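You operate a simulated robot arm through the tools that you are given. There is no shell and no other tool. Be economical: measure what you need, move in short steps, check, and stop when the job is done.

You are at the controls of a simulated robot arm. One attempt, no reset.

TASK
Brush the crumbs off the cradle in the brown head.
Fine: park the core on the orange mat first, lay it back between the yellow lines after; use the small blue brush and put it back; shut the head. Set down upright: small blue brush. What is to be rubbed or washed off counts as gone when no trace of it is left.

It is judged by the outcome, as a careful person would: the job done as asked, and still so three seconds after it is handed in. It fails if anything else is knocked over, pushed out of place, dropped, spilled or broken.

THE ROBOT
A 7-joint arm with a two-finger parallel gripper on a trunk, on a base that drives. Base frame: it is fixed to the floor where the robot stands at the start and does not move with it; the origin is under the middle of the robot, x ahead of it, y to its left, z up. Lengths are in m, angles in degrees, forces in N, time in s.
With the tool pointing down near the work surface it reaches from about 0.34 to 0.76 m from the robot's upright axis, wherever it stands. Its first joint turns from -115.0 to 115.0 degrees. Places, roughly: brown head [0.6, -1, 1.2]; cooling valve [-0.1, -1.8, 0.9]; core [0.25, -1.25, 1.25]; drive switch [-0.1, -1.9, 1.1]; halt button [-0.1, -1.9, 1.2]; head heat knob [-0.1, -1.7, 1.1]; knob a [0.7, -1, 1.3]; knob b [0.7, -0.9, 1.2]; knob c [0.7, -0.9, 1.1]; knob d [0.7, -1.1, 1.1]; knob e [0.7, -1.1, 1.2]; orange mat on the steel table [0.5, 0.1, 0.9]; rubber crumbs [0.2, -1.2, 1.1]; run button [-0.1, -1.9, 1.2]. Payload 3.91 kg.
The TCP is the grasp point between the finger pads, 0.03 m short of the fingertips. In the tool frame z runs along the fingers and y along their closing line. The gripper opens to 0.11 m. The fingers are 0.02 m wide and 0.01 m thick; the gripper's body (0.048 by 0.112 m) begins 0.055 m behind the TCP.
Orientation is that of the tool frame in the base frame, as a unit quaternion [x, y, z, w]. With the fingers straight down and closing along the base's y, the tool's x points along the base's -x, its y along +y and its z along -z.

THE INTERFACE
- The arm moves only by the tool play_rows. Its argument "increments" is a list of rows, each an object of numbers (a shift or turn left out is 0, a gripper value left out holds the last): "tx", "ty", "tz": the shift along the tool's x, y, z in units of 100 mm (1.0 is 100 mm); "rx", "ry", "rz": the turn, a rotation vector about the tool's x, y, z in units of 60 degrees (1.0 is 60 degrees); "grip": the finger opening in m, from 0 to 0.11. In form: [{"tx": .., "ty": .., "tz": .., "rx": .., "ry": .., "rz": .., "grip": ..}, ...]. A call has 1 to 8 rows; each row is the pose to reach, as a shift and turn from the pose commanded when the call began, along the tool's axes at that moment. A call with a number of a shift or a turn outside -1 to 1 is refused whole. A row lasts 0.2 s, in which the tool goes at most 0.05 m and 8.6 degrees; a call with a longer step from one row to the next is refused whole, and so is a gripper value outside its range. Where a pose cannot be reached the arm comes as near as it can. A force on the tool above 40 N (or 10 N above the force at the start of the call, whichever is more), or a blocked arm, ends the call early, and 0.2 s more pass. Each finger travels about 0.108 m/s and halts on what it meets, pressing with about 26 N; the grip force reading is that of the motor and also rises with nothing between the fingers. The clock runs only during rows and for 0.2 s after the last one: add rows that repeat a pose to give the fingers time. The reply holds the time, the measured pose of the TCP, the force on the tool along the base axes, the opening and the grip force, in the units named above and with some noise, with the torque about the TCP (base axes, N m) and any sound that the robot's microphone picked up.
- Cameras (640 x 400 px; columns grow to the right, rows downward): "scene" is now at [-0.0147, 0.0796, 1.572]; the picture's right is [-0.86, -0.52, 0.00], its down [-0.31, 0.52, -0.80] and it looks along [0.41, -0.68, -0.60] (base axes); focal length 214 px, centre (320, 200). "wrist" rides on the gripper at [0.072, 0.017, -0.103] in the tool frame; the picture's right is [-0.23, 0.97, 0.00], its down [-0.76, -0.18, -0.62] and it looks along [-0.61, -0.14, 0.78] (tool axes); focal length 222 px, centre (320, 200). There is no depth. A picture from a camera that has moved, and an enlarged one, comes with that camera's place and axes in the base frame and with its lens.
- grab_frame(camera): a new picture of that camera. It takes no simulated time.
- move_column(by): slides the trunk up (or, below 0, down) by that many m; the arm and the scene camera ride with it, the base frame stays. It gives what a move gives, with no picture.
- steer(legs): drives the robot by 1 to 6 legs, each [ahead, turn to the left] in m and degrees, along the robot's own axes; the way and the turn of a leg run together, so that a leg with both is an arc; at most 1.5 m and 180 degrees a leg. The arm and the cameras ride along, it lands a little off, and it stops where it bumps. It gives what a move gives.
- aim_head(pan, tilt): turns the head with the scene camera to pan (to the left, within 155 degrees either way) and tilt (down, from -29 to 69), counted from straight ahead of the robot. It gives what a move gives.
- close_up(camera, box): a new picture of the part [left, top, right, bottom] of that camera's present view, enlarged. It takes no simulated time.
- job_done(): hands the job in; it is judged then, once.

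Go step by step. Nothing tells you exact positions but the pictures and the camera data: compare them with the known pose of the tool, close in by small moves and look again before you grip or let go. The budget is 120 turns and 90 pictures, counting those below and the enlarged ones. Unless the task says otherwise, let go and move clear before handing in, and close with one line.

The tools are called after ">>>" as a command line: name --argument value ..., lists and objects as JSON in quotes. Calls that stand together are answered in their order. play_rows: Moves the arm, as the interface text tells. Its arguments: {"type":"object","properties":{"increments":{"type":"array"}},"required":["increments"]} The other tools are called the same way: move_column (by) slides the trunk up or down; steer (legs) drives the base; aim_head (pan, tilt) turns the head that bears the scene camera; grab_frame (camera) takes a picture; close_up (camera, box) takes an enlarged picture of a part of a camera's view; job_done () hands the job in.

At the start:

```text
t: 0.0
eef_pos: [0.3576, -0.3206, 1.3909]
orientation: [0.0, 1.0, 0.0, 0.0]
wrist_force: [-1.1, -0.2, -0.4]
torque: [-0.05, -0.01, 0.0]
gripper_width: 0.1099
finger_force: 0.0
trunk travel left (down, up): [-0.675, 0.315]
robot x, y, heading: [-0.0014, -0.0004, 0.2]
head pan, tilt: [-58.9, 37.2]
```

scene: 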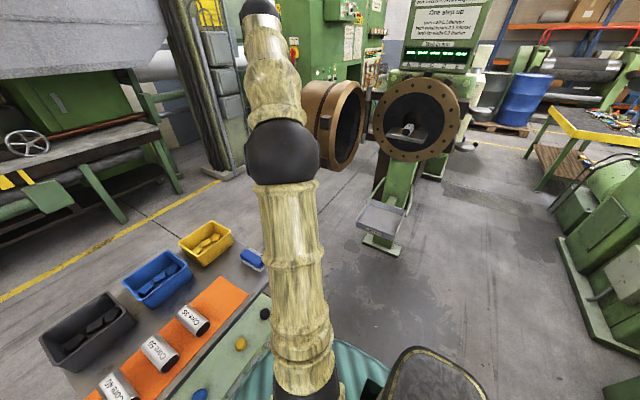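
wrist: 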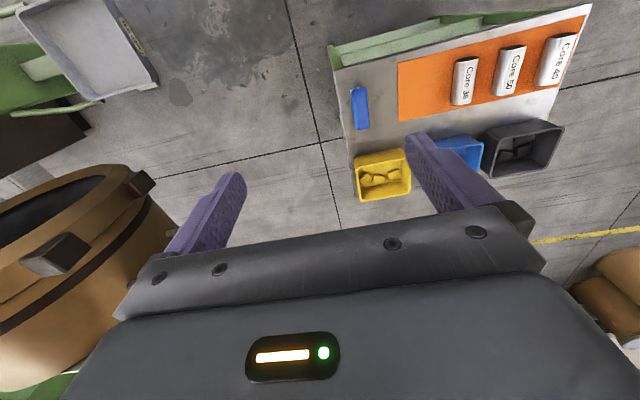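

I see an open extruder head: a brown swung-out ring and a green body with a bore, plus a steel table with mat, cores and a blue brush. First I look closer at the machine and its signs.

>>> close_up --camera "scene" --box '[280, 60, 500, 200]'

>>> close_up --camera "scene" --box '[380, 0, 500, 75]'

>>> close_up --camera "scene" --box '[30, 220, 290, 400]'

```text
2.86 times, centred on (390, 130) of scene
camera zoom: at [-0.0147, 0.0796, 1.572], right [-0.86, -0.52, 0.0], down [-0.31, 0.52, -0.8], along [0.41, -0.68, -0.6], focal length 613 px, centre (120, 400)
```

zoom: 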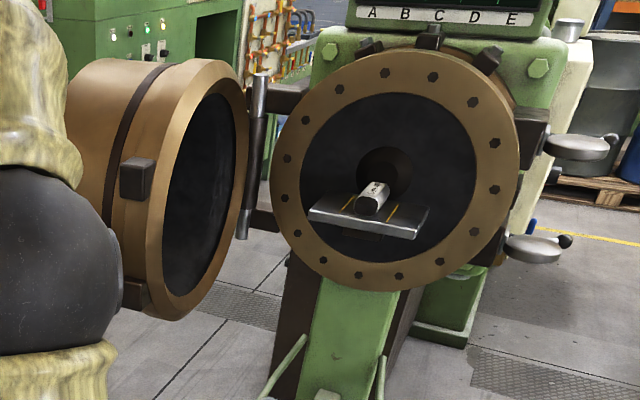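

```text
5.33 times, centred on (440, 38) of scene
camera zoom: at [-0.0147, 0.0796, 1.572], right [-0.86, -0.52, 0.0], down [-0.31, 0.52, -0.8], along [0.41, -0.68, -0.6], focal length 1144 px, centre (-320, 1067)
```

zoom: 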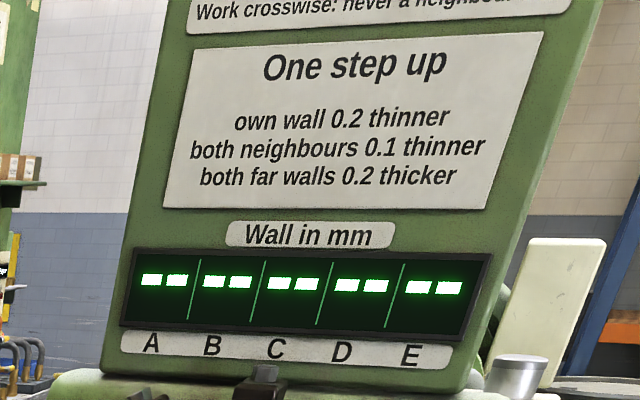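

```text
2.22 times, centred on (160, 310) of scene
camera zoom: at [-0.0147, 0.0796, 1.572], right [-0.86, -0.52, 0.0], down [-0.31, 0.52, -0.8], along [0.41, -0.68, -0.6], focal length 477 px, centre (676, -44)
```

zoom: 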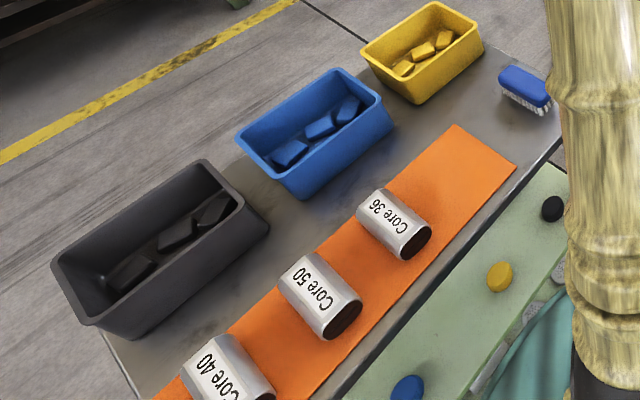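

The core sits on a cradle plate in the bore of the green body; the brown head is swung open on its left. I turn the robot to face the machine and look from nearer.

>>> steer --legs '[[0, -70], [0.3, 0], [0, -20]]'

>>> aim_head --pan 0 --tilt 30

>>> grab_frame --camera "scene"

```text
t: 8.1
eef_pos: [-0.2146, -0.6409, 1.3909]
orientation: [0.704, 0.71, 0.0, 0.001]
wrist_force: [0.2, 0.1, -1.0]
torque: [0.0, 0.0, 0.02]
gripper_width: 0.1096
finger_force: 0.1
trunk travel left (down, up): [-0.675, 0.315]
robot x, y, heading: [0.0977, -0.281, -89.5]
head pan, tilt: [-58.9, 37.2]
```

```text
t: 9.4
eef_pos: [-0.2145, -0.6418, 1.3902]
orientation: [0.704, 0.71, 0.0, -0.001]
wrist_force: [0.4, 0.1, 0.0]
torque: [0.0, 0.03, 0.01]
gripper_width: 0.1101
finger_force: 0.0
trunk travel left (down, up): [-0.675, 0.315]
robot x, y, heading: [0.1032, -0.2844, -89.7]
head pan, tilt: [0.0, 30.0]
```

```text
84 pictures are left
camera scene: at [0.2558, -0.309, 1.5831], right [-1.0, -0.01, 0.0], down [0.0, 0.5, -0.87], along [0.01, -0.87, -0.5], focal length 214 px, centre (320, 200)
```

scene: 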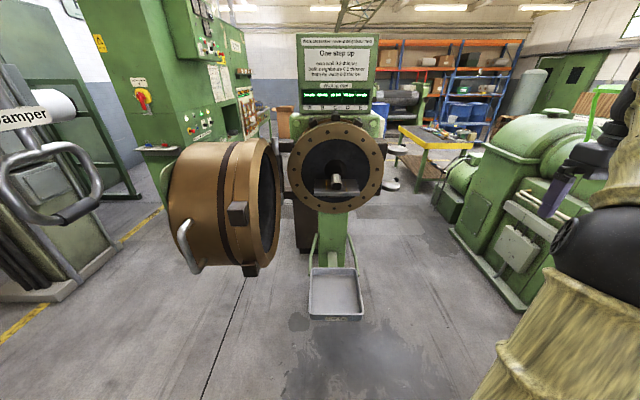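

>>> close_up --camera "scene" --box '[290, 120, 386, 216]'

>>> close_up --camera "scene" --box '[160, 110, 420, 280]'

```text
4.17 times, centred on (338, 168) of scene
camera zoom: at [0.2558, -0.309, 1.5831], right [-1.0, -0.01, 0.0], down [0.0, 0.5, -0.87], along [0.01, -0.87, -0.5], focal length 894 px, centre (245, 333)
```

zoom: 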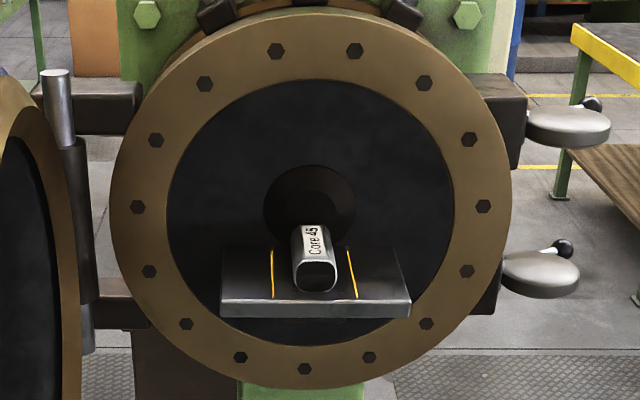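

```text
2.35 times, centred on (290, 195) of scene
camera zoom: at [0.2558, -0.309, 1.5831], right [-1.0, -0.01, 0.0], down [0.0, 0.5, -0.87], along [0.01, -0.87, -0.5], focal length 505 px, centre (391, 212)
```

zoom: 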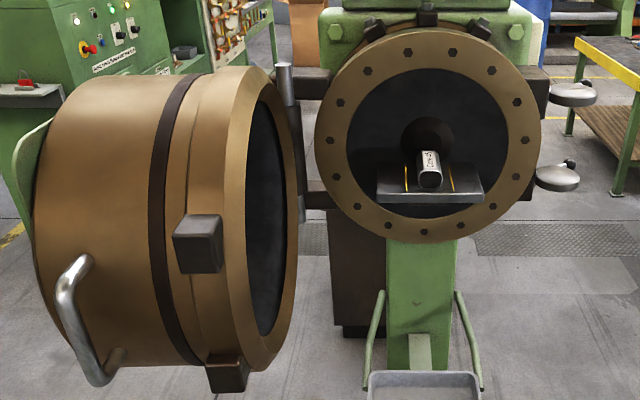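

Core "45" lies along y between two yellow lines on a plate sticking out of the flange, near [0.19, -1.27, 1.14]. I turn so that the arm points at the machine, keeping the head at a distance, and turn the tool square.

>>> steer --legs '[[0, 13], [0.37, 0], [0, 29]]'

>>> play_rows --increments '[{"rz": 0.14}, {"rz": 0.28}, {"rz": 0.42}, {"rz": 0.56}, {"rz": 0.7}, {"rz": 0.7}]'

>>> aim_head --pan -42 --tilt 35

>>> grab_frame --camera "scene"

>>> grab_frame --camera "wrist"

```text
t: 15.1
eef_pos: [0.1899, -1.1173, 1.3903]
orientation: [0.407, 0.913, 0.0, 0.0]
wrist_force: [-0.1, -0.3, 0.7]
torque: [0.0, -0.02, 0.0]
gripper_width: 0.1098
finger_force: 0.1
trunk travel left (down, up): [-0.675, 0.315]
robot x, y, heading: [0.1882, -0.6369, -48.1]
head pan, tilt: [0.0, 30.0]
```

```text
t: 16.5
eef_pos: [0.1892, -1.1185, 1.3905]
orientation: [0.709, 0.706, 0.0, 0.0]
wrist_force: [-0.7, 0.0, 0.0]
torque: [0.03, 0.0, 0.04]
gripper_width: 0.1101
finger_force: 0.0
trunk travel left (down, up): [-0.675, 0.315]
robot x, y, heading: [0.1893, -0.639, -48.1]
head pan, tilt: [0.0, 30.0]
```

```text
t: 17.6
eef_pos: [0.1895, -1.1186, 1.3908]
orientation: [0.707, 0.707, 0.0, 0.0]
wrist_force: [-0.1, 1.2, -0.4]
torque: [0.0, 0.03, -0.01]
gripper_width: 0.1101
finger_force: 0.0
trunk travel left (down, up): [-0.675, 0.315]
robot x, y, heading: [0.1888, -0.6404, -48.4]
head pan, tilt: [-42.0, 35.0]
```

```text
81 pictures are left
camera scene: at [0.2632, -0.5784, 1.5753], right [-1.0, 0.0, 0.0], down [0.0, 0.57, -0.82], along [0.0, -0.82, -0.57], focal length 214 px, centre (320, 200)
```

scene: 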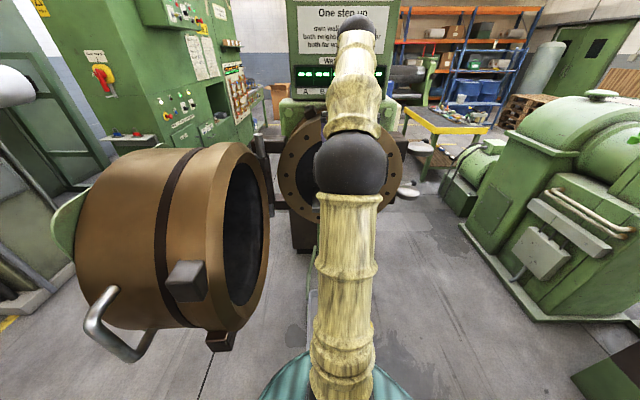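

```text
80 pictures are left
camera wrist: at [0.2064, -1.0463, 1.493], right [0.97, -0.23, 0.0], down [-0.18, -0.76, 0.62], along [-0.14, -0.61, -0.78], focal length 222 px, centre (320, 200)
```

wrist: 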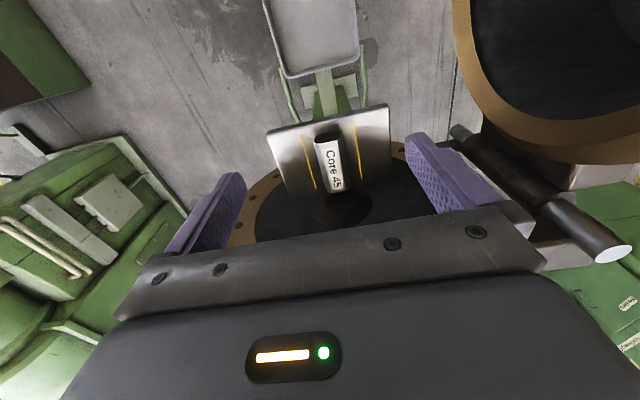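

>>> close_up --camera "wrist" --box '[240, 90, 420, 240]'

```text
2.67 times, centred on (330, 165) of wrist
camera zoom: at [0.2064, -1.0463, 1.493], right [0.97, -0.23, 0.0], down [-0.18, -0.76, 0.62], along [-0.14, -0.61, -0.78], focal length 592 px, centre (293, 293)
```

zoom: 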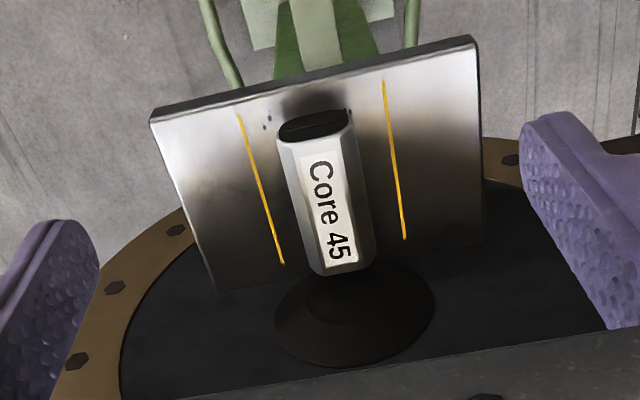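

The core is near [0.182, -1.235, 1.15] with its axis along y, the plate running from y≈-1.17 to -1.31. I move over it and part-way down.

>>> play_rows --increments '[{"tx": -0.25, "ty": -0.02, "tz": 0.2}, {"tx": -0.5, "ty": -0.04, "tz": 0.4}, {"tx": -0.75, "ty": -0.06, "tz": 0.6}, {"tx": -1.0, "ty": -0.075, "tz": 0.8}, {"tx": -1.0, "ty": -0.075, "tz": 1.0}]'

>>> grab_frame --camera "wrist"

>>> grab_frame --camera "scene"

```text
t: 18.8
eef_pos: [0.183, -1.2183, 1.2894]
orientation: [0.707, 0.707, 0.0, 0.0]
wrist_force: [0.5, -0.2, 0.5]
torque: [-0.04, 0.02, 0.0]
gripper_width: 0.1103
finger_force: 0.0
trunk travel left (down, up): [-0.675, 0.315]
robot x, y, heading: [0.1881, -0.6383, -48.1]
head pan, tilt: [-42.0, 35.0]
```

```text
78 pictures are left
camera wrist: at [0.1994, -1.1458, 1.3907], right [0.97, -0.23, 0.0], down [-0.18, -0.76, 0.62], along [-0.14, -0.61, -0.78], focal length 222 px, centre (320, 200)
```

wrist: 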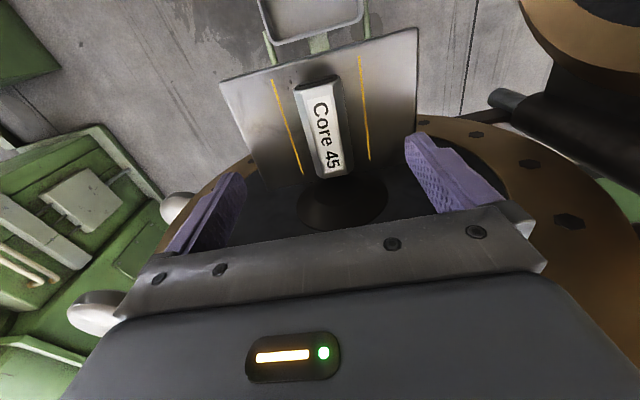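

```text
77 pictures are left
camera scene: at [0.2632, -0.5778, 1.5753], right [-1.0, 0.0, 0.0], down [0.0, 0.57, -0.82], along [0.0, -0.82, -0.57], focal length 214 px, centre (320, 200)
```

scene: 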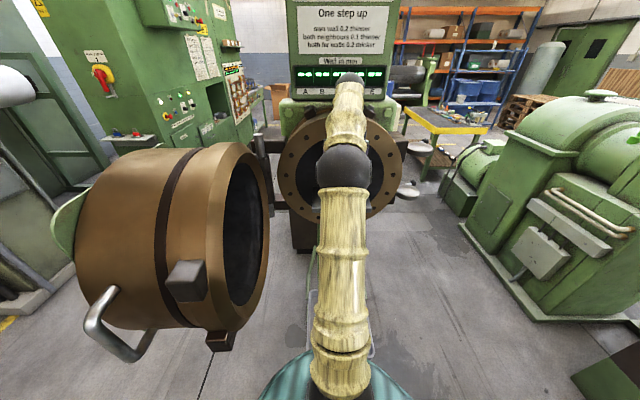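

Plate top is at z≈1.141, core centre about [0.185, -1.23]. Descend around the core.

>>> play_rows --increments '[{"tx": -0.12, "ty": 0.02, "tz": 0.25}, {"tx": -0.12, "ty": 0.02, "tz": 0.5}, {"tx": -0.12, "ty": 0.02, "tz": 0.75}, {"tx": -0.12, "ty": 0.02, "tz": 0.95}, {"tx": -0.12, "ty": 0.02, "tz": 1.0}]'

>>> grab_frame --camera "wrist"

```text
t: 20.0
eef_pos: [0.1857, -1.2311, 1.1898]
orientation: [0.708, 0.707, 0.0, 0.0]
wrist_force: [-0.6, -1.0, 0.1]
torque: [0.0, -0.03, -0.01]
gripper_width: 0.1102
finger_force: 0.0
trunk travel left (down, up): [-0.675, 0.315]
robot x, y, heading: [0.1865, -0.641, -48.0]
head pan, tilt: [-42.0, 35.0]
```

```text
76 pictures are left
camera wrist: at [0.201, -1.1573, 1.2918], right [0.97, -0.23, 0.0], down [-0.18, -0.76, 0.62], along [-0.14, -0.61, -0.78], focal length 222 px, centre (320, 200)
```

wrist: 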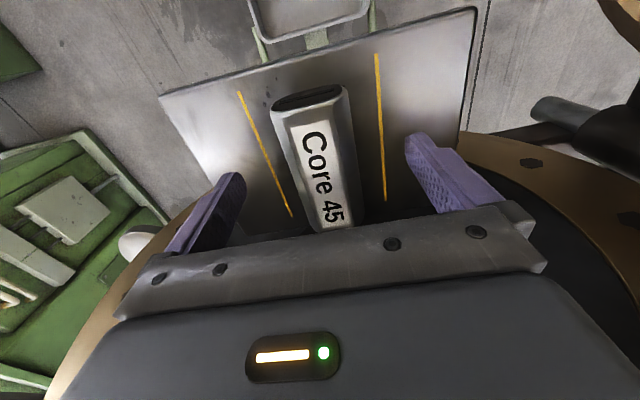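

>>> play_rows --increments '[{"tz": 0.06}, {"tz": 0.12}, {"tz": 0.12, "grip": 0.07}, {"tz": 0.12, "grip": 0.05}, {"tz": 0.12, "grip": 0.03}, {"tz": 0.12, "grip": 0.02}, {"tz": 0.12, "grip": 0.02}, {"tz": 0.12, "grip": 0.02}]'

>>> grab_frame --camera "wrist"

```text
t: 21.8
eef_pos: [0.1845, -1.2304, 1.1784]
orientation: [0.707, 0.707, 0.0, -0.001]
wrist_force: [0.9, 0.3, -0.1]
torque: [0.03, -0.05, 0.02]
gripper_width: 0.0483
finger_force: 26.1
trunk travel left (down, up): [-0.675, 0.315]
robot x, y, heading: [0.1932, -0.6388, -48.1]
head pan, tilt: [-42.0, 35.0]
```

```text
75 pictures are left
camera wrist: at [0.2011, -1.158, 1.2802], right [0.97, -0.23, 0.0], down [-0.18, -0.76, 0.62], along [-0.14, -0.61, -0.78], focal length 222 px, centre (320, 200)
```

wrist: 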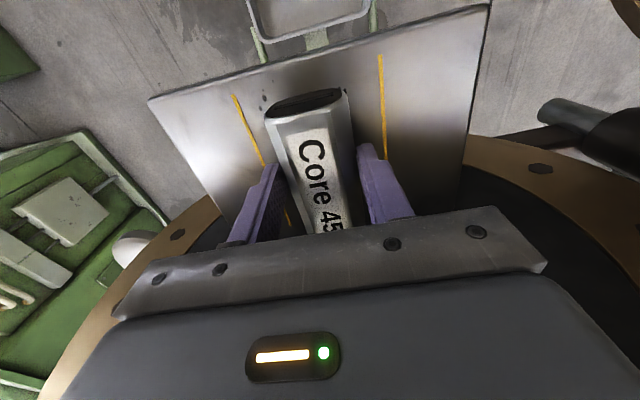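

Gripped at 48 mm. Lifting straight up.

>>> play_rows --increments '[{"tz": -0.1}, {"tz": -0.3}, {"tz": -0.6}, {"tz": -0.9}, {"tz": -1.0}]'

>>> grab_frame --camera "wrist"

```text
t: 23.0
eef_pos: [0.1858, -1.2304, 1.2781]
orientation: [0.708, 0.706, 0.0, 0.001]
wrist_force: [-0.4, 0.5, -3.5]
torque: [0.02, 0.03, 0.02]
gripper_width: 0.0482
finger_force: 26.3
trunk travel left (down, up): [-0.675, 0.315]
robot x, y, heading: [0.1893, -0.6375, -48.0]
head pan, tilt: [-42.0, 35.0]
```

```text
74 pictures are left
camera wrist: at [0.2017, -1.1579, 1.3803], right [0.97, -0.23, 0.0], down [-0.18, -0.76, 0.62], along [-0.14, -0.61, -0.78], focal length 222 px, centre (320, 200)
```

wrist: 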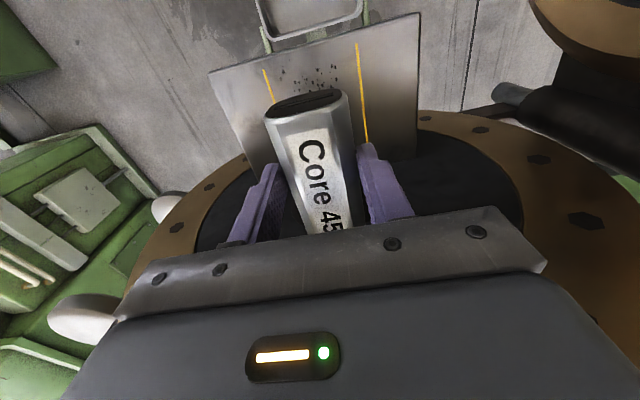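

Crumbs are visible between the lines. Now I back off and carry the core to the table.

>>> steer --legs '[[0, -12.5], [-0.664, 0], [0, 102.5]]'

>>> aim_head --pan -30 --tilt 50

>>> grab_frame --camera "wrist"

>>> grab_frame --camera "scene"

```text
t: 34.5
eef_pos: [0.4519, -0.0593, 1.2786]
orientation: [-0.009, 1.0, 0.0, 0.0]
wrist_force: [-0.5, -1.0, -4.0]
torque: [0.02, 0.02, -0.02]
gripper_width: 0.0481
finger_force: 25.5
trunk travel left (down, up): [-0.675, 0.315]
robot x, y, heading: [-0.1374, -0.0635, 43.0]
head pan, tilt: [-42.0, 35.0]
```

```text
t: 35.3
eef_pos: [0.4517, -0.0588, 1.2775]
orientation: [-0.007, 1.0, 0.0, 0.0]
wrist_force: [-1.0, -0.7, -3.6]
torque: [-0.01, 0.05, -0.01]
gripper_width: 0.0481
finger_force: 26.2
trunk travel left (down, up): [-0.675, 0.315]
robot x, y, heading: [-0.1402, -0.06, 42.6]
head pan, tilt: [-30.0, 50.0]
```

```text
73 pictures are left
camera wrist: at [0.3798, -0.0436, 1.3801], right [0.21, 0.98, 0.0], down [0.76, -0.17, 0.62], along [0.61, -0.13, -0.78], focal length 222 px, centre (320, 200)
```

wrist: 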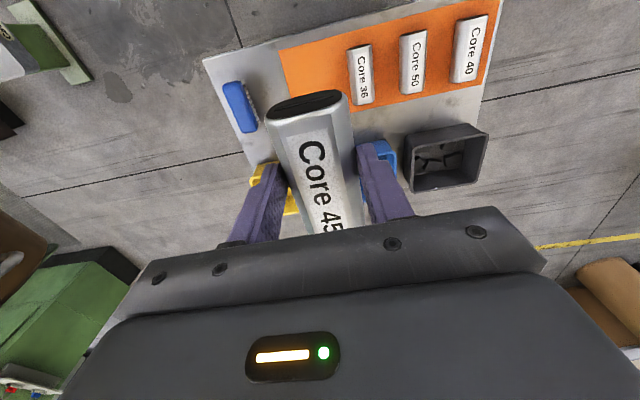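

```text
72 pictures are left
camera scene: at [-0.2111, 0.0242, 1.5536], right [0.22, -0.97, 0.0], down [-0.75, -0.17, -0.64], along [0.63, 0.14, -0.77], focal length 214 px, centre (320, 200)
```

scene: 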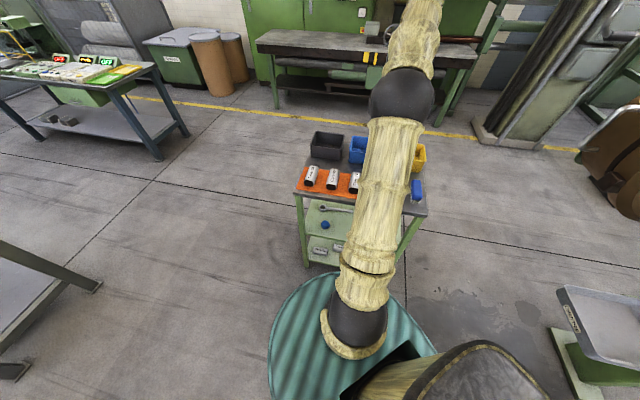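

Core 36 stands near [0.478, 0.025], mat surface about z 0.86; a free spot is at [0.475, -0.062]. Lower the trunk and shift over it.

>>> move_column --by -0.28

>>> play_rows --increments '[{"tx": -0.12, "ty": -0.02}, {"tx": -0.23, "ty": -0.02}, {"tx": -0.23, "ty": -0.02}]'

>>> grab_frame --camera "wrist"

>>> close_up --camera "scene" --box '[270, 100, 450, 280]'

```text
t: 38.1
eef_pos: [0.4523, -0.0591, 0.9971]
orientation: [-0.008, 1.0, 0.0, 0.001]
wrist_force: [-0.3, -0.9, -4.7]
torque: [0.0, 0.02, -0.02]
gripper_width: 0.0481
finger_force: 26.4
trunk travel left (down, up): [-0.395, 0.595]
robot x, y, heading: [-0.1383, -0.067, 42.8]
head pan, tilt: [-30.0, 50.0]
```

```text
t: 38.9
eef_pos: [0.4765, -0.0601, 0.9966]
orientation: [-0.008, 1.0, 0.0, -0.001]
wrist_force: [0.3, -0.3, -4.7]
torque: [-0.04, 0.07, -0.02]
gripper_width: 0.0483
finger_force: 26.2
trunk travel left (down, up): [-0.395, 0.595]
robot x, y, heading: [-0.1407, -0.0648, 42.9]
head pan, tilt: [-30.0, 50.0]
```

```text
71 pictures are left
camera wrist: at [0.4036, -0.0454, 1.1001], right [0.21, 0.98, 0.0], down [0.76, -0.17, 0.62], along [0.61, -0.13, -0.78], focal length 222 px, centre (320, 200)
```

wrist: 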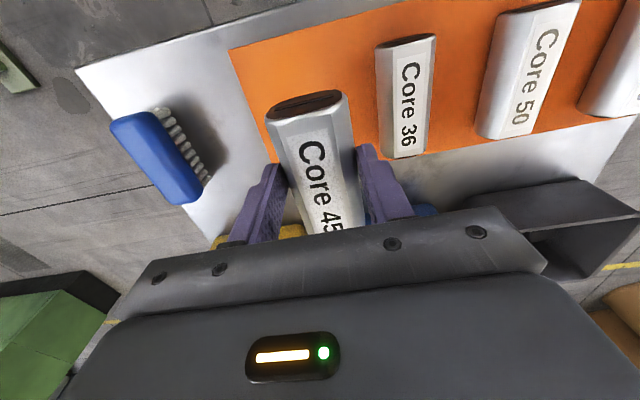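

```text
2.22 times, centred on (360, 190) of scene
camera zoom: at [-0.2111, 0.0242, 1.2736], right [0.22, -0.97, 0.0], down [-0.75, -0.17, -0.64], along [0.63, 0.14, -0.77], focal length 477 px, centre (231, 222)
```

zoom: 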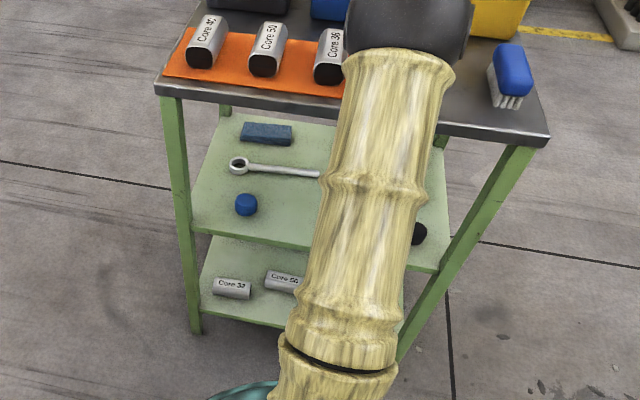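

>>> play_rows --increments '[{"tz": 0.25, "ty": -0.02}, {"tz": 0.5, "ty": -0.02}, {"tz": 0.7, "ty": -0.02}, {"tz": 0.85, "ty": -0.02}, {"tz": 0.92, "ty": -0.02}]'

>>> grab_frame --camera "wrist"

```text
t: 40.1
eef_pos: [0.4757, -0.0631, 0.9063]
orientation: [-0.008, 1.0, 0.0, -0.001]
wrist_force: [-0.4, 0.6, -4.5]
torque: [-0.01, 0.08, -0.03]
gripper_width: 0.0483
finger_force: 25.8
trunk travel left (down, up): [-0.395, 0.595]
robot x, y, heading: [-0.1398, -0.0622, 42.7]
head pan, tilt: [-30.0, 50.0]
```

```text
69 pictures are left
camera wrist: at [0.4038, -0.0472, 1.0084], right [0.21, 0.98, 0.0], down [0.76, -0.17, 0.62], along [0.61, -0.13, -0.78], focal length 222 px, centre (320, 200)
```

wrist: 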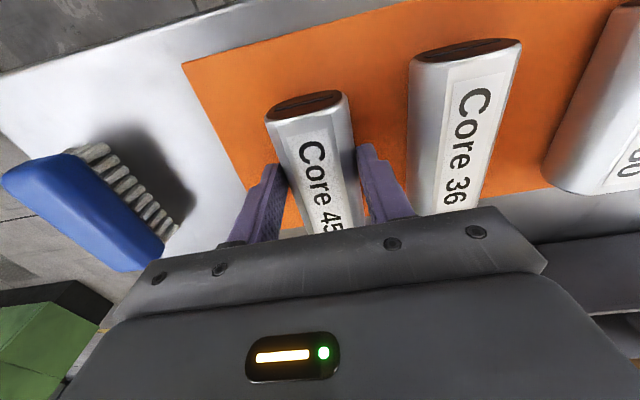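

Still a few mm up by force; I lower in small steps.

>>> play_rows --increments '[{"tz": 0.02}, {"tz": 0.035}, {"tz": 0.05}]'

```text
t: 40.9
eef_pos: [0.4765, -0.0634, 0.9026]
orientation: [-0.008, 1.0, 0.0, 0.002]
wrist_force: [2.5, 1.4, 2.2]
torque: [0.03, -0.43, 0.11]
gripper_width: 0.048
finger_force: 26.1
trunk travel left (down, up): [-0.395, 0.595]
robot x, y, heading: [-0.1398, -0.066, 43.0]
head pan, tilt: [-30.0, 50.0]
```

Contact felt. I release and rise.

>>> play_rows --increments '[{"tz": 0, "grip": 0.058}, {"tz": 0, "grip": 0.07}, {"tz": 0, "grip": 0.072}, {"tz": -0.2}, {"tz": -0.5}, {"tz": -0.8}, {"tz": -1.0}, {"tz": -1.0}]'

>>> grab_frame --camera "wrist"

```text
t: 42.7
eef_pos: [0.4748, -0.0635, 1.0016]
orientation: [-0.008, 1.0, 0.0, -0.001]
wrist_force: [0.2, 0.1, 0.6]
torque: [-0.01, -0.02, 0.03]
gripper_width: 0.0723
finger_force: 0.1
trunk travel left (down, up): [-0.395, 0.595]
robot x, y, heading: [-0.1419, -0.0665, 42.9]
head pan, tilt: [-30.0, 50.0]
```

```text
68 pictures are left
camera wrist: at [0.4014, -0.0476, 1.104], right [0.21, 0.98, 0.0], down [0.76, -0.17, 0.62], along [0.61, -0.13, -0.78], focal length 222 px, centre (320, 200)
```

wrist: 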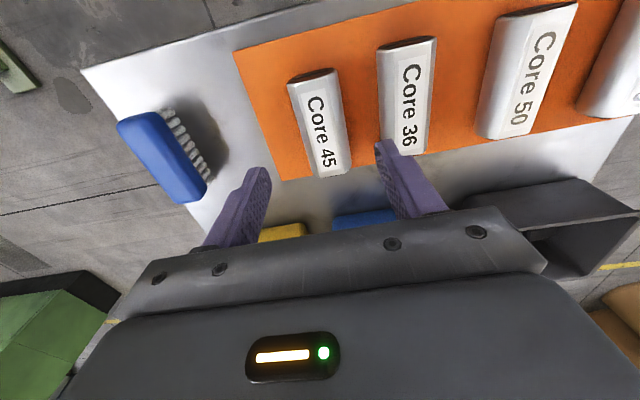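

Core is parked on the mat. The brush stands bristles-down near [0.477, -0.238, 0.89], long axis about along x; I move over it.

>>> play_rows --increments '[{"ty": -0.3}, {"ty": -0.6}, {"ty": -0.85}, {"ty": -1.0}]'

>>> play_rows --increments '[{"ty": -0.3}, {"ty": -0.6}, {"ty": -0.74}, {"ty": -0.74}]'

>>> grab_frame --camera "wrist"

>>> aim_head --pan -50 --tilt 45

>>> grab_frame --camera "scene"

```text
t: 43.7
eef_pos: [0.4755, -0.1402, 1.0004]
orientation: [-0.008, 1.0, -0.001, 0.001]
wrist_force: [0.2, 0.4, 0.2]
torque: [-0.03, 0.01, 0.0]
gripper_width: 0.0722
finger_force: 0.0
out of reach, approached as far as the arm can: row 3, 4
trunk travel left (down, up): [-0.395, 0.595]
robot x, y, heading: [-0.1389, -0.0655, 43.0]
head pan, tilt: [-30.0, 50.0]
```

```text
t: 44.7
eef_pos: [0.4599, -0.1961, 1.0024]
orientation: [-0.007, 1.0, 0.001, 0.003]
wrist_force: [-1.2, -0.6, 1.7]
torque: [0.01, -0.14, -0.01]
gripper_width: 0.0718
finger_force: 0.0
out of reach, approached as far as the arm can: row 1, 2, 3, 4
trunk travel left (down, up): [-0.395, 0.595]
robot x, y, heading: [-0.1374, -0.0654, 43.0]
head pan, tilt: [-30.0, 50.0]
```

```text
67 pictures are left
camera wrist: at [0.3855, -0.1806, 1.1044], right [0.21, 0.98, 0.0], down [0.76, -0.17, 0.63], along [0.61, -0.13, -0.78], focal length 222 px, centre (320, 200)
```

wrist: 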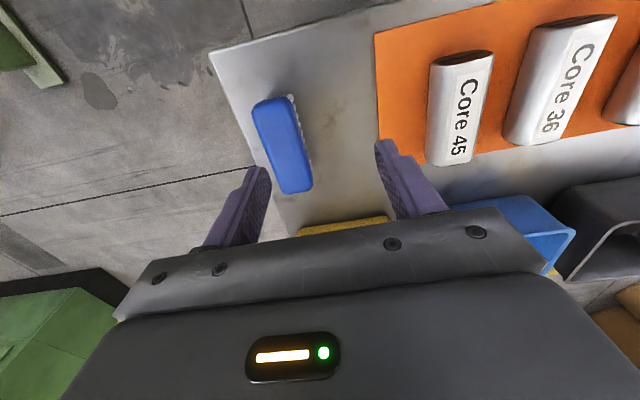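

```text
t: 45.6
eef_pos: [0.4615, -0.1952, 0.9991]
orientation: [-0.008, 1.0, 0.001, 0.001]
wrist_force: [-0.5, 0.2, -1.2]
torque: [-0.02, -0.01, 0.04]
gripper_width: 0.0721
finger_force: 0.1
trunk travel left (down, up): [-0.395, 0.595]
robot x, y, heading: [-0.1356, -0.0682, 42.8]
head pan, tilt: [-50.0, 45.0]
```

```text
66 pictures are left
camera scene: at [-0.2058, -0.0029, 1.2805], right [-0.12, -0.99, 0.0], down [-0.7, 0.09, -0.71], along [0.7, -0.09, -0.71], focal length 214 px, centre (320, 200)
```

scene: 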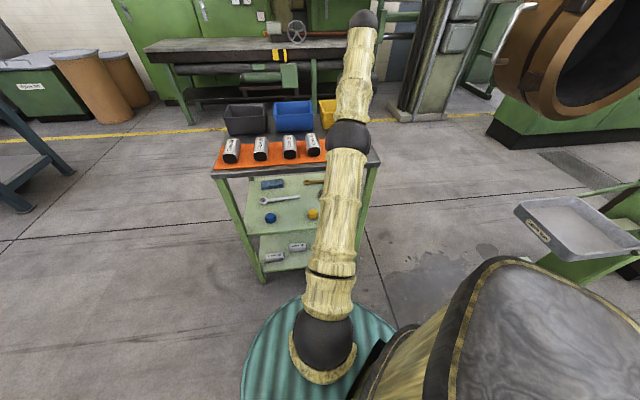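

The arm runs out of reach here, so I shift the base a little toward the brush.

>>> steer --legs '[[0, -78.4], [0.074, 0], [0, 78.4]]'

>>> grab_frame --camera "wrist"

```text
t: 56.5
eef_pos: [0.5223, -0.2349, 1.0008]
orientation: [-0.011, 1.0, 0.0, 0.0]
wrist_force: [-0.3, 0.4, -1.1]
torque: [0.01, -0.01, 0.0]
gripper_width: 0.0722
finger_force: 0.0
trunk travel left (down, up): [-0.395, 0.595]
robot x, y, heading: [-0.0802, -0.1067, 43.6]
head pan, tilt: [-50.0, 45.0]
```

```text
65 pictures are left
camera wrist: at [0.4494, -0.2201, 1.1021], right [0.2, 0.98, 0.0], down [0.77, -0.16, 0.62], along [0.61, -0.13, -0.78], focal length 222 px, centre (320, 200)
```

wrist: 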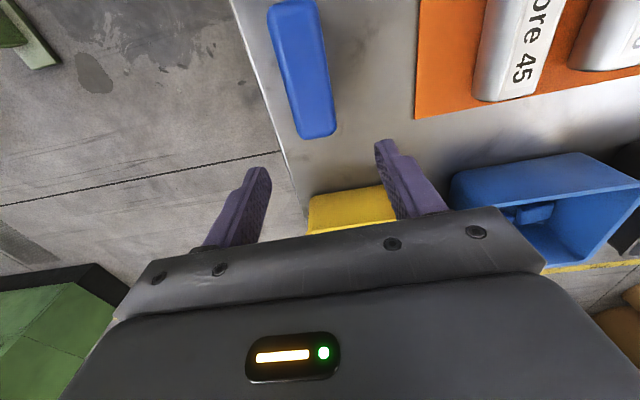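

>>> play_rows --increments '[{"tx": 0.2, "ty": -0.03}, {"tx": 0.41, "ty": -0.03}, {"tx": 0.41, "ty": -0.03, "tz": 0.3}, {"tx": 0.41, "ty": -0.03, "tz": 0.6}, {"tx": 0.41, "ty": -0.03, "tz": 0.7}]'

>>> grab_frame --camera "wrist"

>>> close_up --camera "scene" --box '[260, 80, 440, 200]'

```text
t: 57.6
eef_pos: [0.4824, -0.2391, 0.9316]
orientation: [-0.011, 1.0, 0.0, 0.0]
wrist_force: [0.7, -0.2, 0.1]
torque: [0.01, 0.0, 0.02]
gripper_width: 0.0719
finger_force: 0.1
trunk travel left (down, up): [-0.395, 0.595]
robot x, y, heading: [-0.0819, -0.1031, 43.2]
head pan, tilt: [-50.0, 45.0]
```

```text
64 pictures are left
camera wrist: at [0.409, -0.2236, 1.0329], right [0.2, 0.98, 0.0], down [0.77, -0.16, 0.62], along [0.61, -0.13, -0.78], focal length 222 px, centre (320, 200)
```

wrist: 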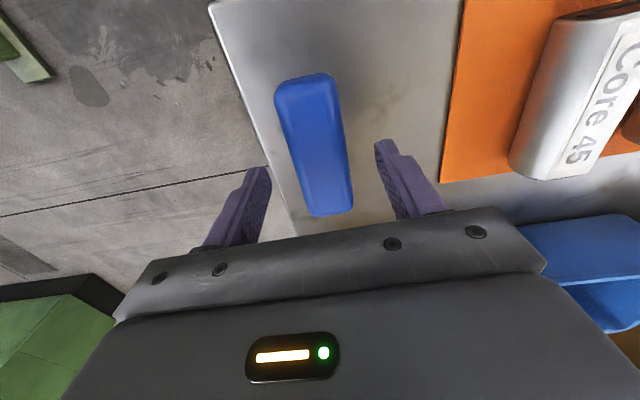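

```text
3.33 times, centred on (350, 140) of scene
camera zoom: at [-0.1461, -0.0467, 1.2805], right [-0.12, -0.99, 0.0], down [-0.7, 0.08, -0.71], along [0.7, -0.08, -0.71], focal length 715 px, centre (220, 400)
```

zoom: 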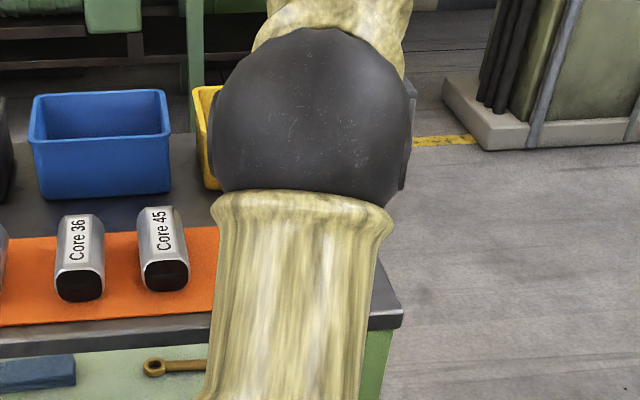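

>>> play_rows --increments '[{"ty": -0.01, "tz": 0.2}, {"tz": 0.34, "ty": -0.01}, {"tz": 0.34, "ty": -0.01}]'

>>> grab_frame --camera "wrist"

```text
t: 58.5
eef_pos: [0.4834, -0.2393, 0.8958]
orientation: [-0.011, 1.0, 0.0, 0.0]
wrist_force: [0.5, 0.3, 0.5]
torque: [-0.02, -0.01, -0.01]
gripper_width: 0.0721
finger_force: 0.2
trunk travel left (down, up): [-0.395, 0.595]
robot x, y, heading: [-0.0796, -0.1099, 43.7]
head pan, tilt: [-50.0, 45.0]
```

```text
62 pictures are left
camera wrist: at [0.4094, -0.2248, 0.9982], right [0.2, 0.98, 0.0], down [0.77, -0.16, 0.62], along [0.61, -0.13, -0.78], focal length 222 px, centre (320, 200)
```

wrist: 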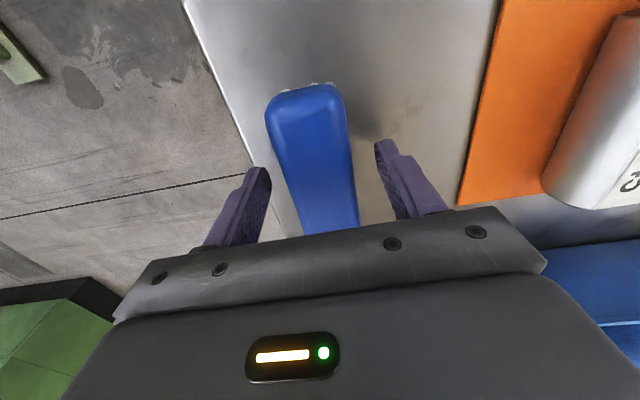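

>>> play_rows --increments '[{"grip": 0.055}, {"grip": 0.04}, {"grip": 0.025}, {"grip": 0.015}, {"grip": 0.015}, {"grip": 0.015}]'

>>> grab_frame --camera "wrist"

```text
t: 59.9
eef_pos: [0.4832, -0.2404, 0.897]
orientation: [-0.012, 1.0, 0.0, 0.0]
wrist_force: [-0.4, 0.2, 1.1]
torque: [0.0, -0.02, -0.02]
gripper_width: 0.0398
finger_force: 25.8
trunk travel left (down, up): [-0.395, 0.595]
robot x, y, heading: [-0.08, -0.1106, 43.1]
head pan, tilt: [-50.0, 45.0]
```

```text
61 pictures are left
camera wrist: at [0.4094, -0.2247, 0.9984], right [0.2, 0.98, 0.0], down [0.77, -0.16, 0.62], along [0.61, -0.13, -0.78], focal length 222 px, centre (320, 200)
```

wrist: 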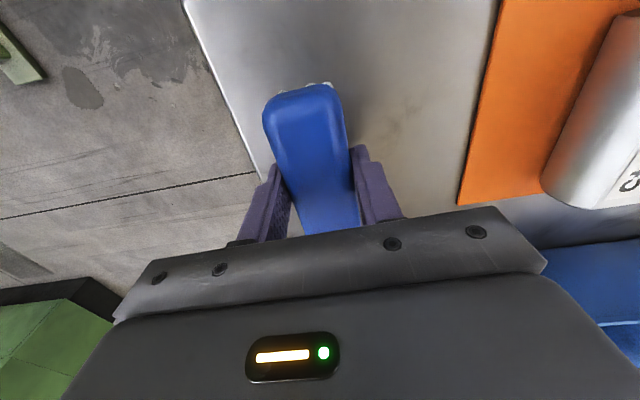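

Brush gripped (40 mm). Lift, bring the arm back in line, and raise the trunk.

>>> play_rows --increments '[{"tz": -0.2}, {"tz": -0.5}, {"tz": -0.8}, {"tz": -1.0, "ty": 0.25}, {"tz": -1.0, "ty": 0.55}, {"tz": -1.0, "ty": 0.85}, {"tz": -1.0, "ty": 1.0}]'

>>> move_column --by 0.28

>>> aim_head --pan -40 --tilt 40

>>> grab_frame --camera "wrist"

```text
t: 61.5
eef_pos: [0.4798, -0.1395, 0.9977]
orientation: [-0.011, 1.0, 0.0, 0.0]
wrist_force: [-0.4, -0.4, -1.1]
torque: [-0.03, 0.0, 0.0]
gripper_width: 0.0395
finger_force: 25.5
trunk travel left (down, up): [-0.395, 0.595]
robot x, y, heading: [-0.0775, -0.1092, 43.3]
head pan, tilt: [-50.0, 45.0]
```

```text
t: 64.3
eef_pos: [0.48, -0.1398, 1.2778]
orientation: [-0.011, 1.0, 0.0, -0.001]
wrist_force: [0.3, -0.2, -1.1]
torque: [0.0, 0.04, -0.01]
gripper_width: 0.0394
finger_force: 26.1
trunk travel left (down, up): [-0.675, 0.315]
robot x, y, heading: [-0.0791, -0.1069, 43.4]
head pan, tilt: [-50.0, 45.0]
```

```text
t: 65.0
eef_pos: [0.4788, -0.1397, 1.2782]
orientation: [-0.011, 1.0, 0.001, -0.001]
wrist_force: [0.0, -0.1, -2.2]
torque: [-0.02, 0.0, -0.03]
gripper_width: 0.0395
finger_force: 25.8
trunk travel left (down, up): [-0.675, 0.315]
robot x, y, heading: [-0.082, -0.1096, 43.4]
head pan, tilt: [-40.0, 40.0]
```

```text
60 pictures are left
camera wrist: at [0.4071, -0.125, 1.3801], right [0.2, 0.98, 0.0], down [0.77, -0.16, 0.62], along [0.61, -0.13, -0.78], focal length 222 px, centre (320, 200)
```

wrist: 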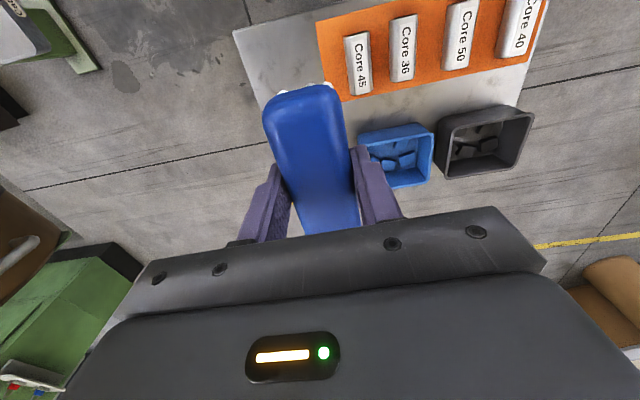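

>>> steer --legs '[[0, -100.5], [0.574, 0], [0, 9.1]]'

>>> grab_frame --camera "wrist"

>>> grab_frame --camera "scene"

```text
t: 75.8
eef_pos: [0.1651, -1.1481, 1.2787]
orientation: [0.715, 0.7, 0.0, 0.0]
wrist_force: [0.8, 0.0, -1.2]
torque: [0.01, -0.01, -0.01]
gripper_width: 0.0398
finger_force: 25.9
trunk travel left (down, up): [-0.675, 0.315]
robot x, y, heading: [0.2176, -0.5924, -49.0]
head pan, tilt: [-40.0, 40.0]
```

```text
59 pictures are left
camera wrist: at [0.1823, -1.0767, 1.3801], right [0.97, -0.25, 0.0], down [-0.19, -0.76, 0.62], along [-0.15, -0.6, -0.78], focal length 222 px, centre (320, 200)
```

wrist: 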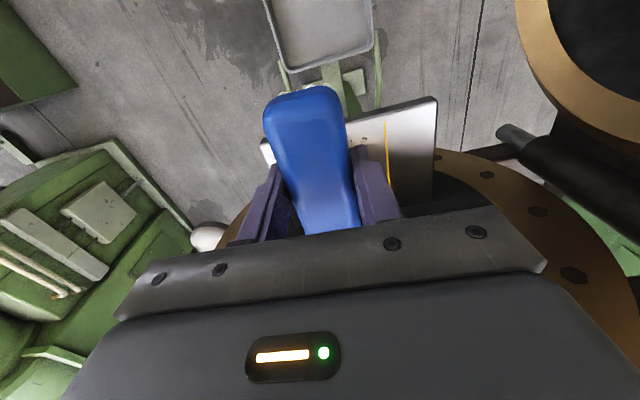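

```text
58 pictures are left
camera scene: at [0.2978, -0.5299, 1.5677], right [-1.0, -0.02, 0.0], down [-0.01, 0.64, -0.77], along [0.01, -0.77, -0.64], focal length 214 px, centre (320, 200)
```

scene: 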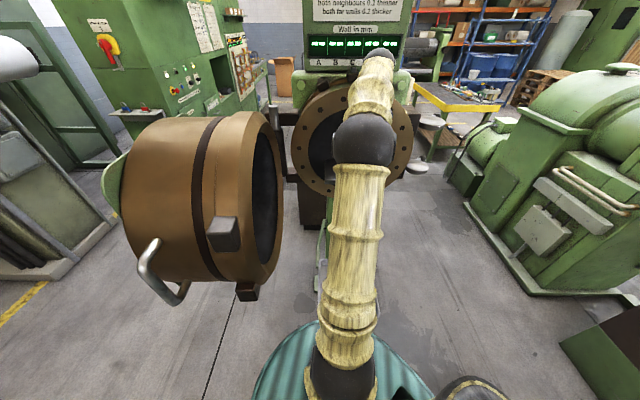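

The brush hides the crumbs now, but I know they lie at x 0.155–0.215, y about -1.18 to -1.28. I creep a little closer to keep the sweep within reach.

>>> steer --legs '[[0.06, 1.2]]'

```text
t: 76.8
eef_pos: [0.2167, -1.1955, 1.2783]
orientation: [0.707, 0.707, 0.0, 0.0]
wrist_force: [-0.6, -0.3, -1.1]
torque: [0.0, 0.01, 0.01]
gripper_width: 0.0394
finger_force: 26.4
trunk travel left (down, up): [-0.675, 0.315]
robot x, y, heading: [0.255, -0.6347, -47.8]
head pan, tilt: [-40.0, 40.0]
```

>>> play_rows --increments '[{"ty": -0.2, "tx": -0.2, "tz": 0.1}, {"ty": -0.4, "tx": -0.4, "tz": 0.3}, {"ty": -0.617, "tx": -0.595, "tz": 0.5}, {"ty": -0.617, "tx": -0.595, "tz": 0.8}, {"ty": -0.617, "tx": -0.595, "tz": 0.85}]'

>>> grab_frame --camera "wrist"

```text
t: 78.0
eef_pos: [0.1546, -1.2554, 1.1921]
orientation: [0.707, 0.707, -0.001, 0.001]
wrist_force: [0.0, 0.3, -1.2]
torque: [-0.03, -0.02, 0.0]
gripper_width: 0.0394
finger_force: 25.8
trunk travel left (down, up): [-0.675, 0.315]
robot x, y, heading: [0.2598, -0.6341, -48.0]
head pan, tilt: [-40.0, 40.0]
```

```text
57 pictures are left
camera wrist: at [0.1711, -1.1828, 1.295], right [0.97, -0.23, 0.0], down [-0.18, -0.76, 0.62], along [-0.14, -0.61, -0.78], focal length 222 px, centre (320, 200)
```

wrist: 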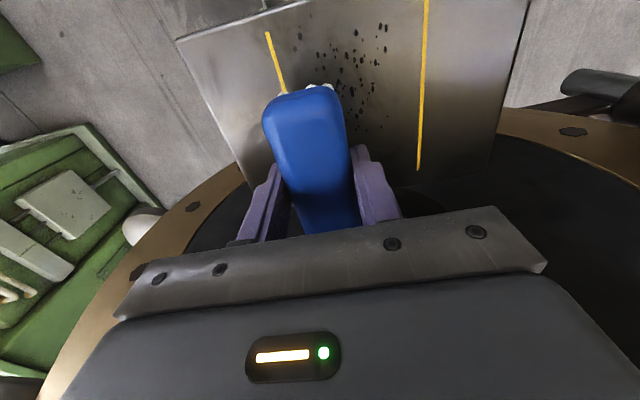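

Crumbs are all within x 0.155–0.21, y -1.175 to -1.26. I lower gently to bristle contact.

>>> play_rows --increments '[{"tz": 0.08}, {"tz": 0.13}, {"tz": 0.16}, {"tz": 0.16}]'

```text
t: 79.0
eef_pos: [0.1544, -1.2535, 1.1764]
orientation: [0.707, 0.707, 0.0, 0.0]
wrist_force: [-1.1, 0.1, -1.5]
torque: [-0.03, -0.03, -0.04]
gripper_width: 0.0398
finger_force: 26.4
trunk travel left (down, up): [-0.675, 0.315]
robot x, y, heading: [0.2605, -0.6371, -47.9]
head pan, tilt: [-40.0, 40.0]
```

>>> play_rows --increments '[{"tz": 0.02}, {"tz": 0.03}, {"tz": 0.03}]'

>>> grab_frame --camera "wrist"

```text
t: 79.8
eef_pos: [0.1537, -1.254, 1.1756]
orientation: [0.707, 0.707, -0.002, 0.001]
wrist_force: [0.0, -5.5, 16.2]
torque: [0.52, -0.01, -0.02]
gripper_width: 0.0398
finger_force: 25.7
trunk travel left (down, up): [-0.675, 0.315]
robot x, y, heading: [0.2582, -0.6374, -47.9]
head pan, tilt: [-40.0, 40.0]
```

```text
56 pictures are left
camera wrist: at [0.1709, -1.1813, 1.2781], right [0.97, -0.23, 0.0], down [-0.18, -0.76, 0.63], along [-0.14, -0.61, -0.78], focal length 222 px, centre (320, 200)
```

wrist: 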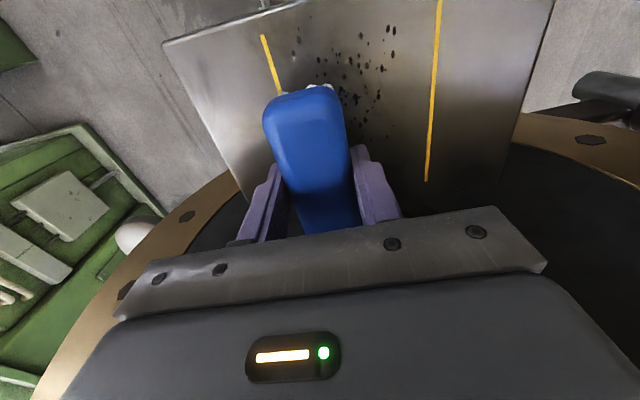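

Contact found at TCP z≈1.176. First forward stroke along the left lane.

>>> play_rows --increments '[{"tz": -0.005, "tx": 0.15}, {"tz": -0.005, "tx": 0.3}, {"tz": -0.005, "tx": 0.45}, {"tz": -0.005, "tx": 0.6}, {"tz": -0.005, "tx": 0.8}, {"tz": -0.005, "tx": 1.0}]'

>>> grab_frame --camera "wrist"

```text
t: 81.2
eef_pos: [0.1539, -1.1526, 1.1751]
orientation: [0.707, 0.707, 0.0, 0.001]
wrist_force: [0.5, -1.7, 18.5]
torque: [-0.42, 0.0, -0.05]
gripper_width: 0.0399
finger_force: 25.8
trunk travel left (down, up): [-0.675, 0.315]
robot x, y, heading: [0.2636, -0.6371, -48.1]
head pan, tilt: [-40.0, 40.0]
```

```text
55 pictures are left
camera wrist: at [0.1709, -1.0808, 1.2771], right [0.97, -0.23, 0.0], down [-0.18, -0.76, 0.62], along [-0.14, -0.61, -0.78], focal length 222 px, centre (320, 200)
```

wrist: 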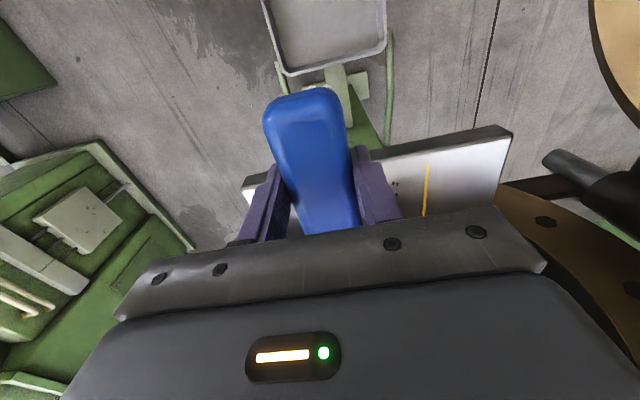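

Finish the stroke past the front edge, then lift, shift to the middle lane and go back.

>>> play_rows --increments '[{"tx": 0.2}, {"tx": 0.4}, {"tx": 0.55}, {"tx": 0.55, "tz": -0.25, "ty": 0.1}, {"tx": 0.2, "tz": -0.3, "ty": 0.3}, {"tx": -0.2, "tz": -0.3, "ty": 0.3}, {"tx": -0.6, "tz": -0.3, "ty": 0.3}, {"tx": -1.0, "tz": -0.3, "ty": 0.3}]'

>>> grab_frame --camera "wrist"

```text
t: 83.0
eef_pos: [0.1839, -1.2561, 1.2011]
orientation: [0.707, 0.707, 0.0, 0.0]
wrist_force: [0.4, -0.5, 0.0]
torque: [0.0, 0.0, 0.01]
gripper_width: 0.0395
finger_force: 25.6
trunk travel left (down, up): [-0.675, 0.315]
robot x, y, heading: [0.2599, -0.6402, -48.1]
head pan, tilt: [-40.0, 40.0]
```

```text
54 pictures are left
camera wrist: at [0.1993, -1.1845, 1.3029], right [0.97, -0.23, 0.0], down [-0.18, -0.76, 0.62], along [-0.14, -0.6, -0.78], focal length 222 px, centre (320, 200)
```

wrist: 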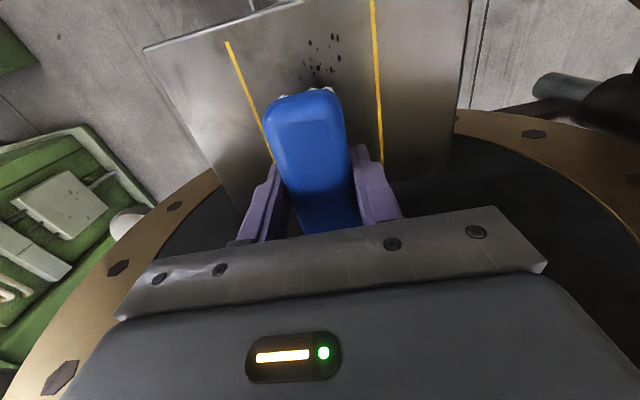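

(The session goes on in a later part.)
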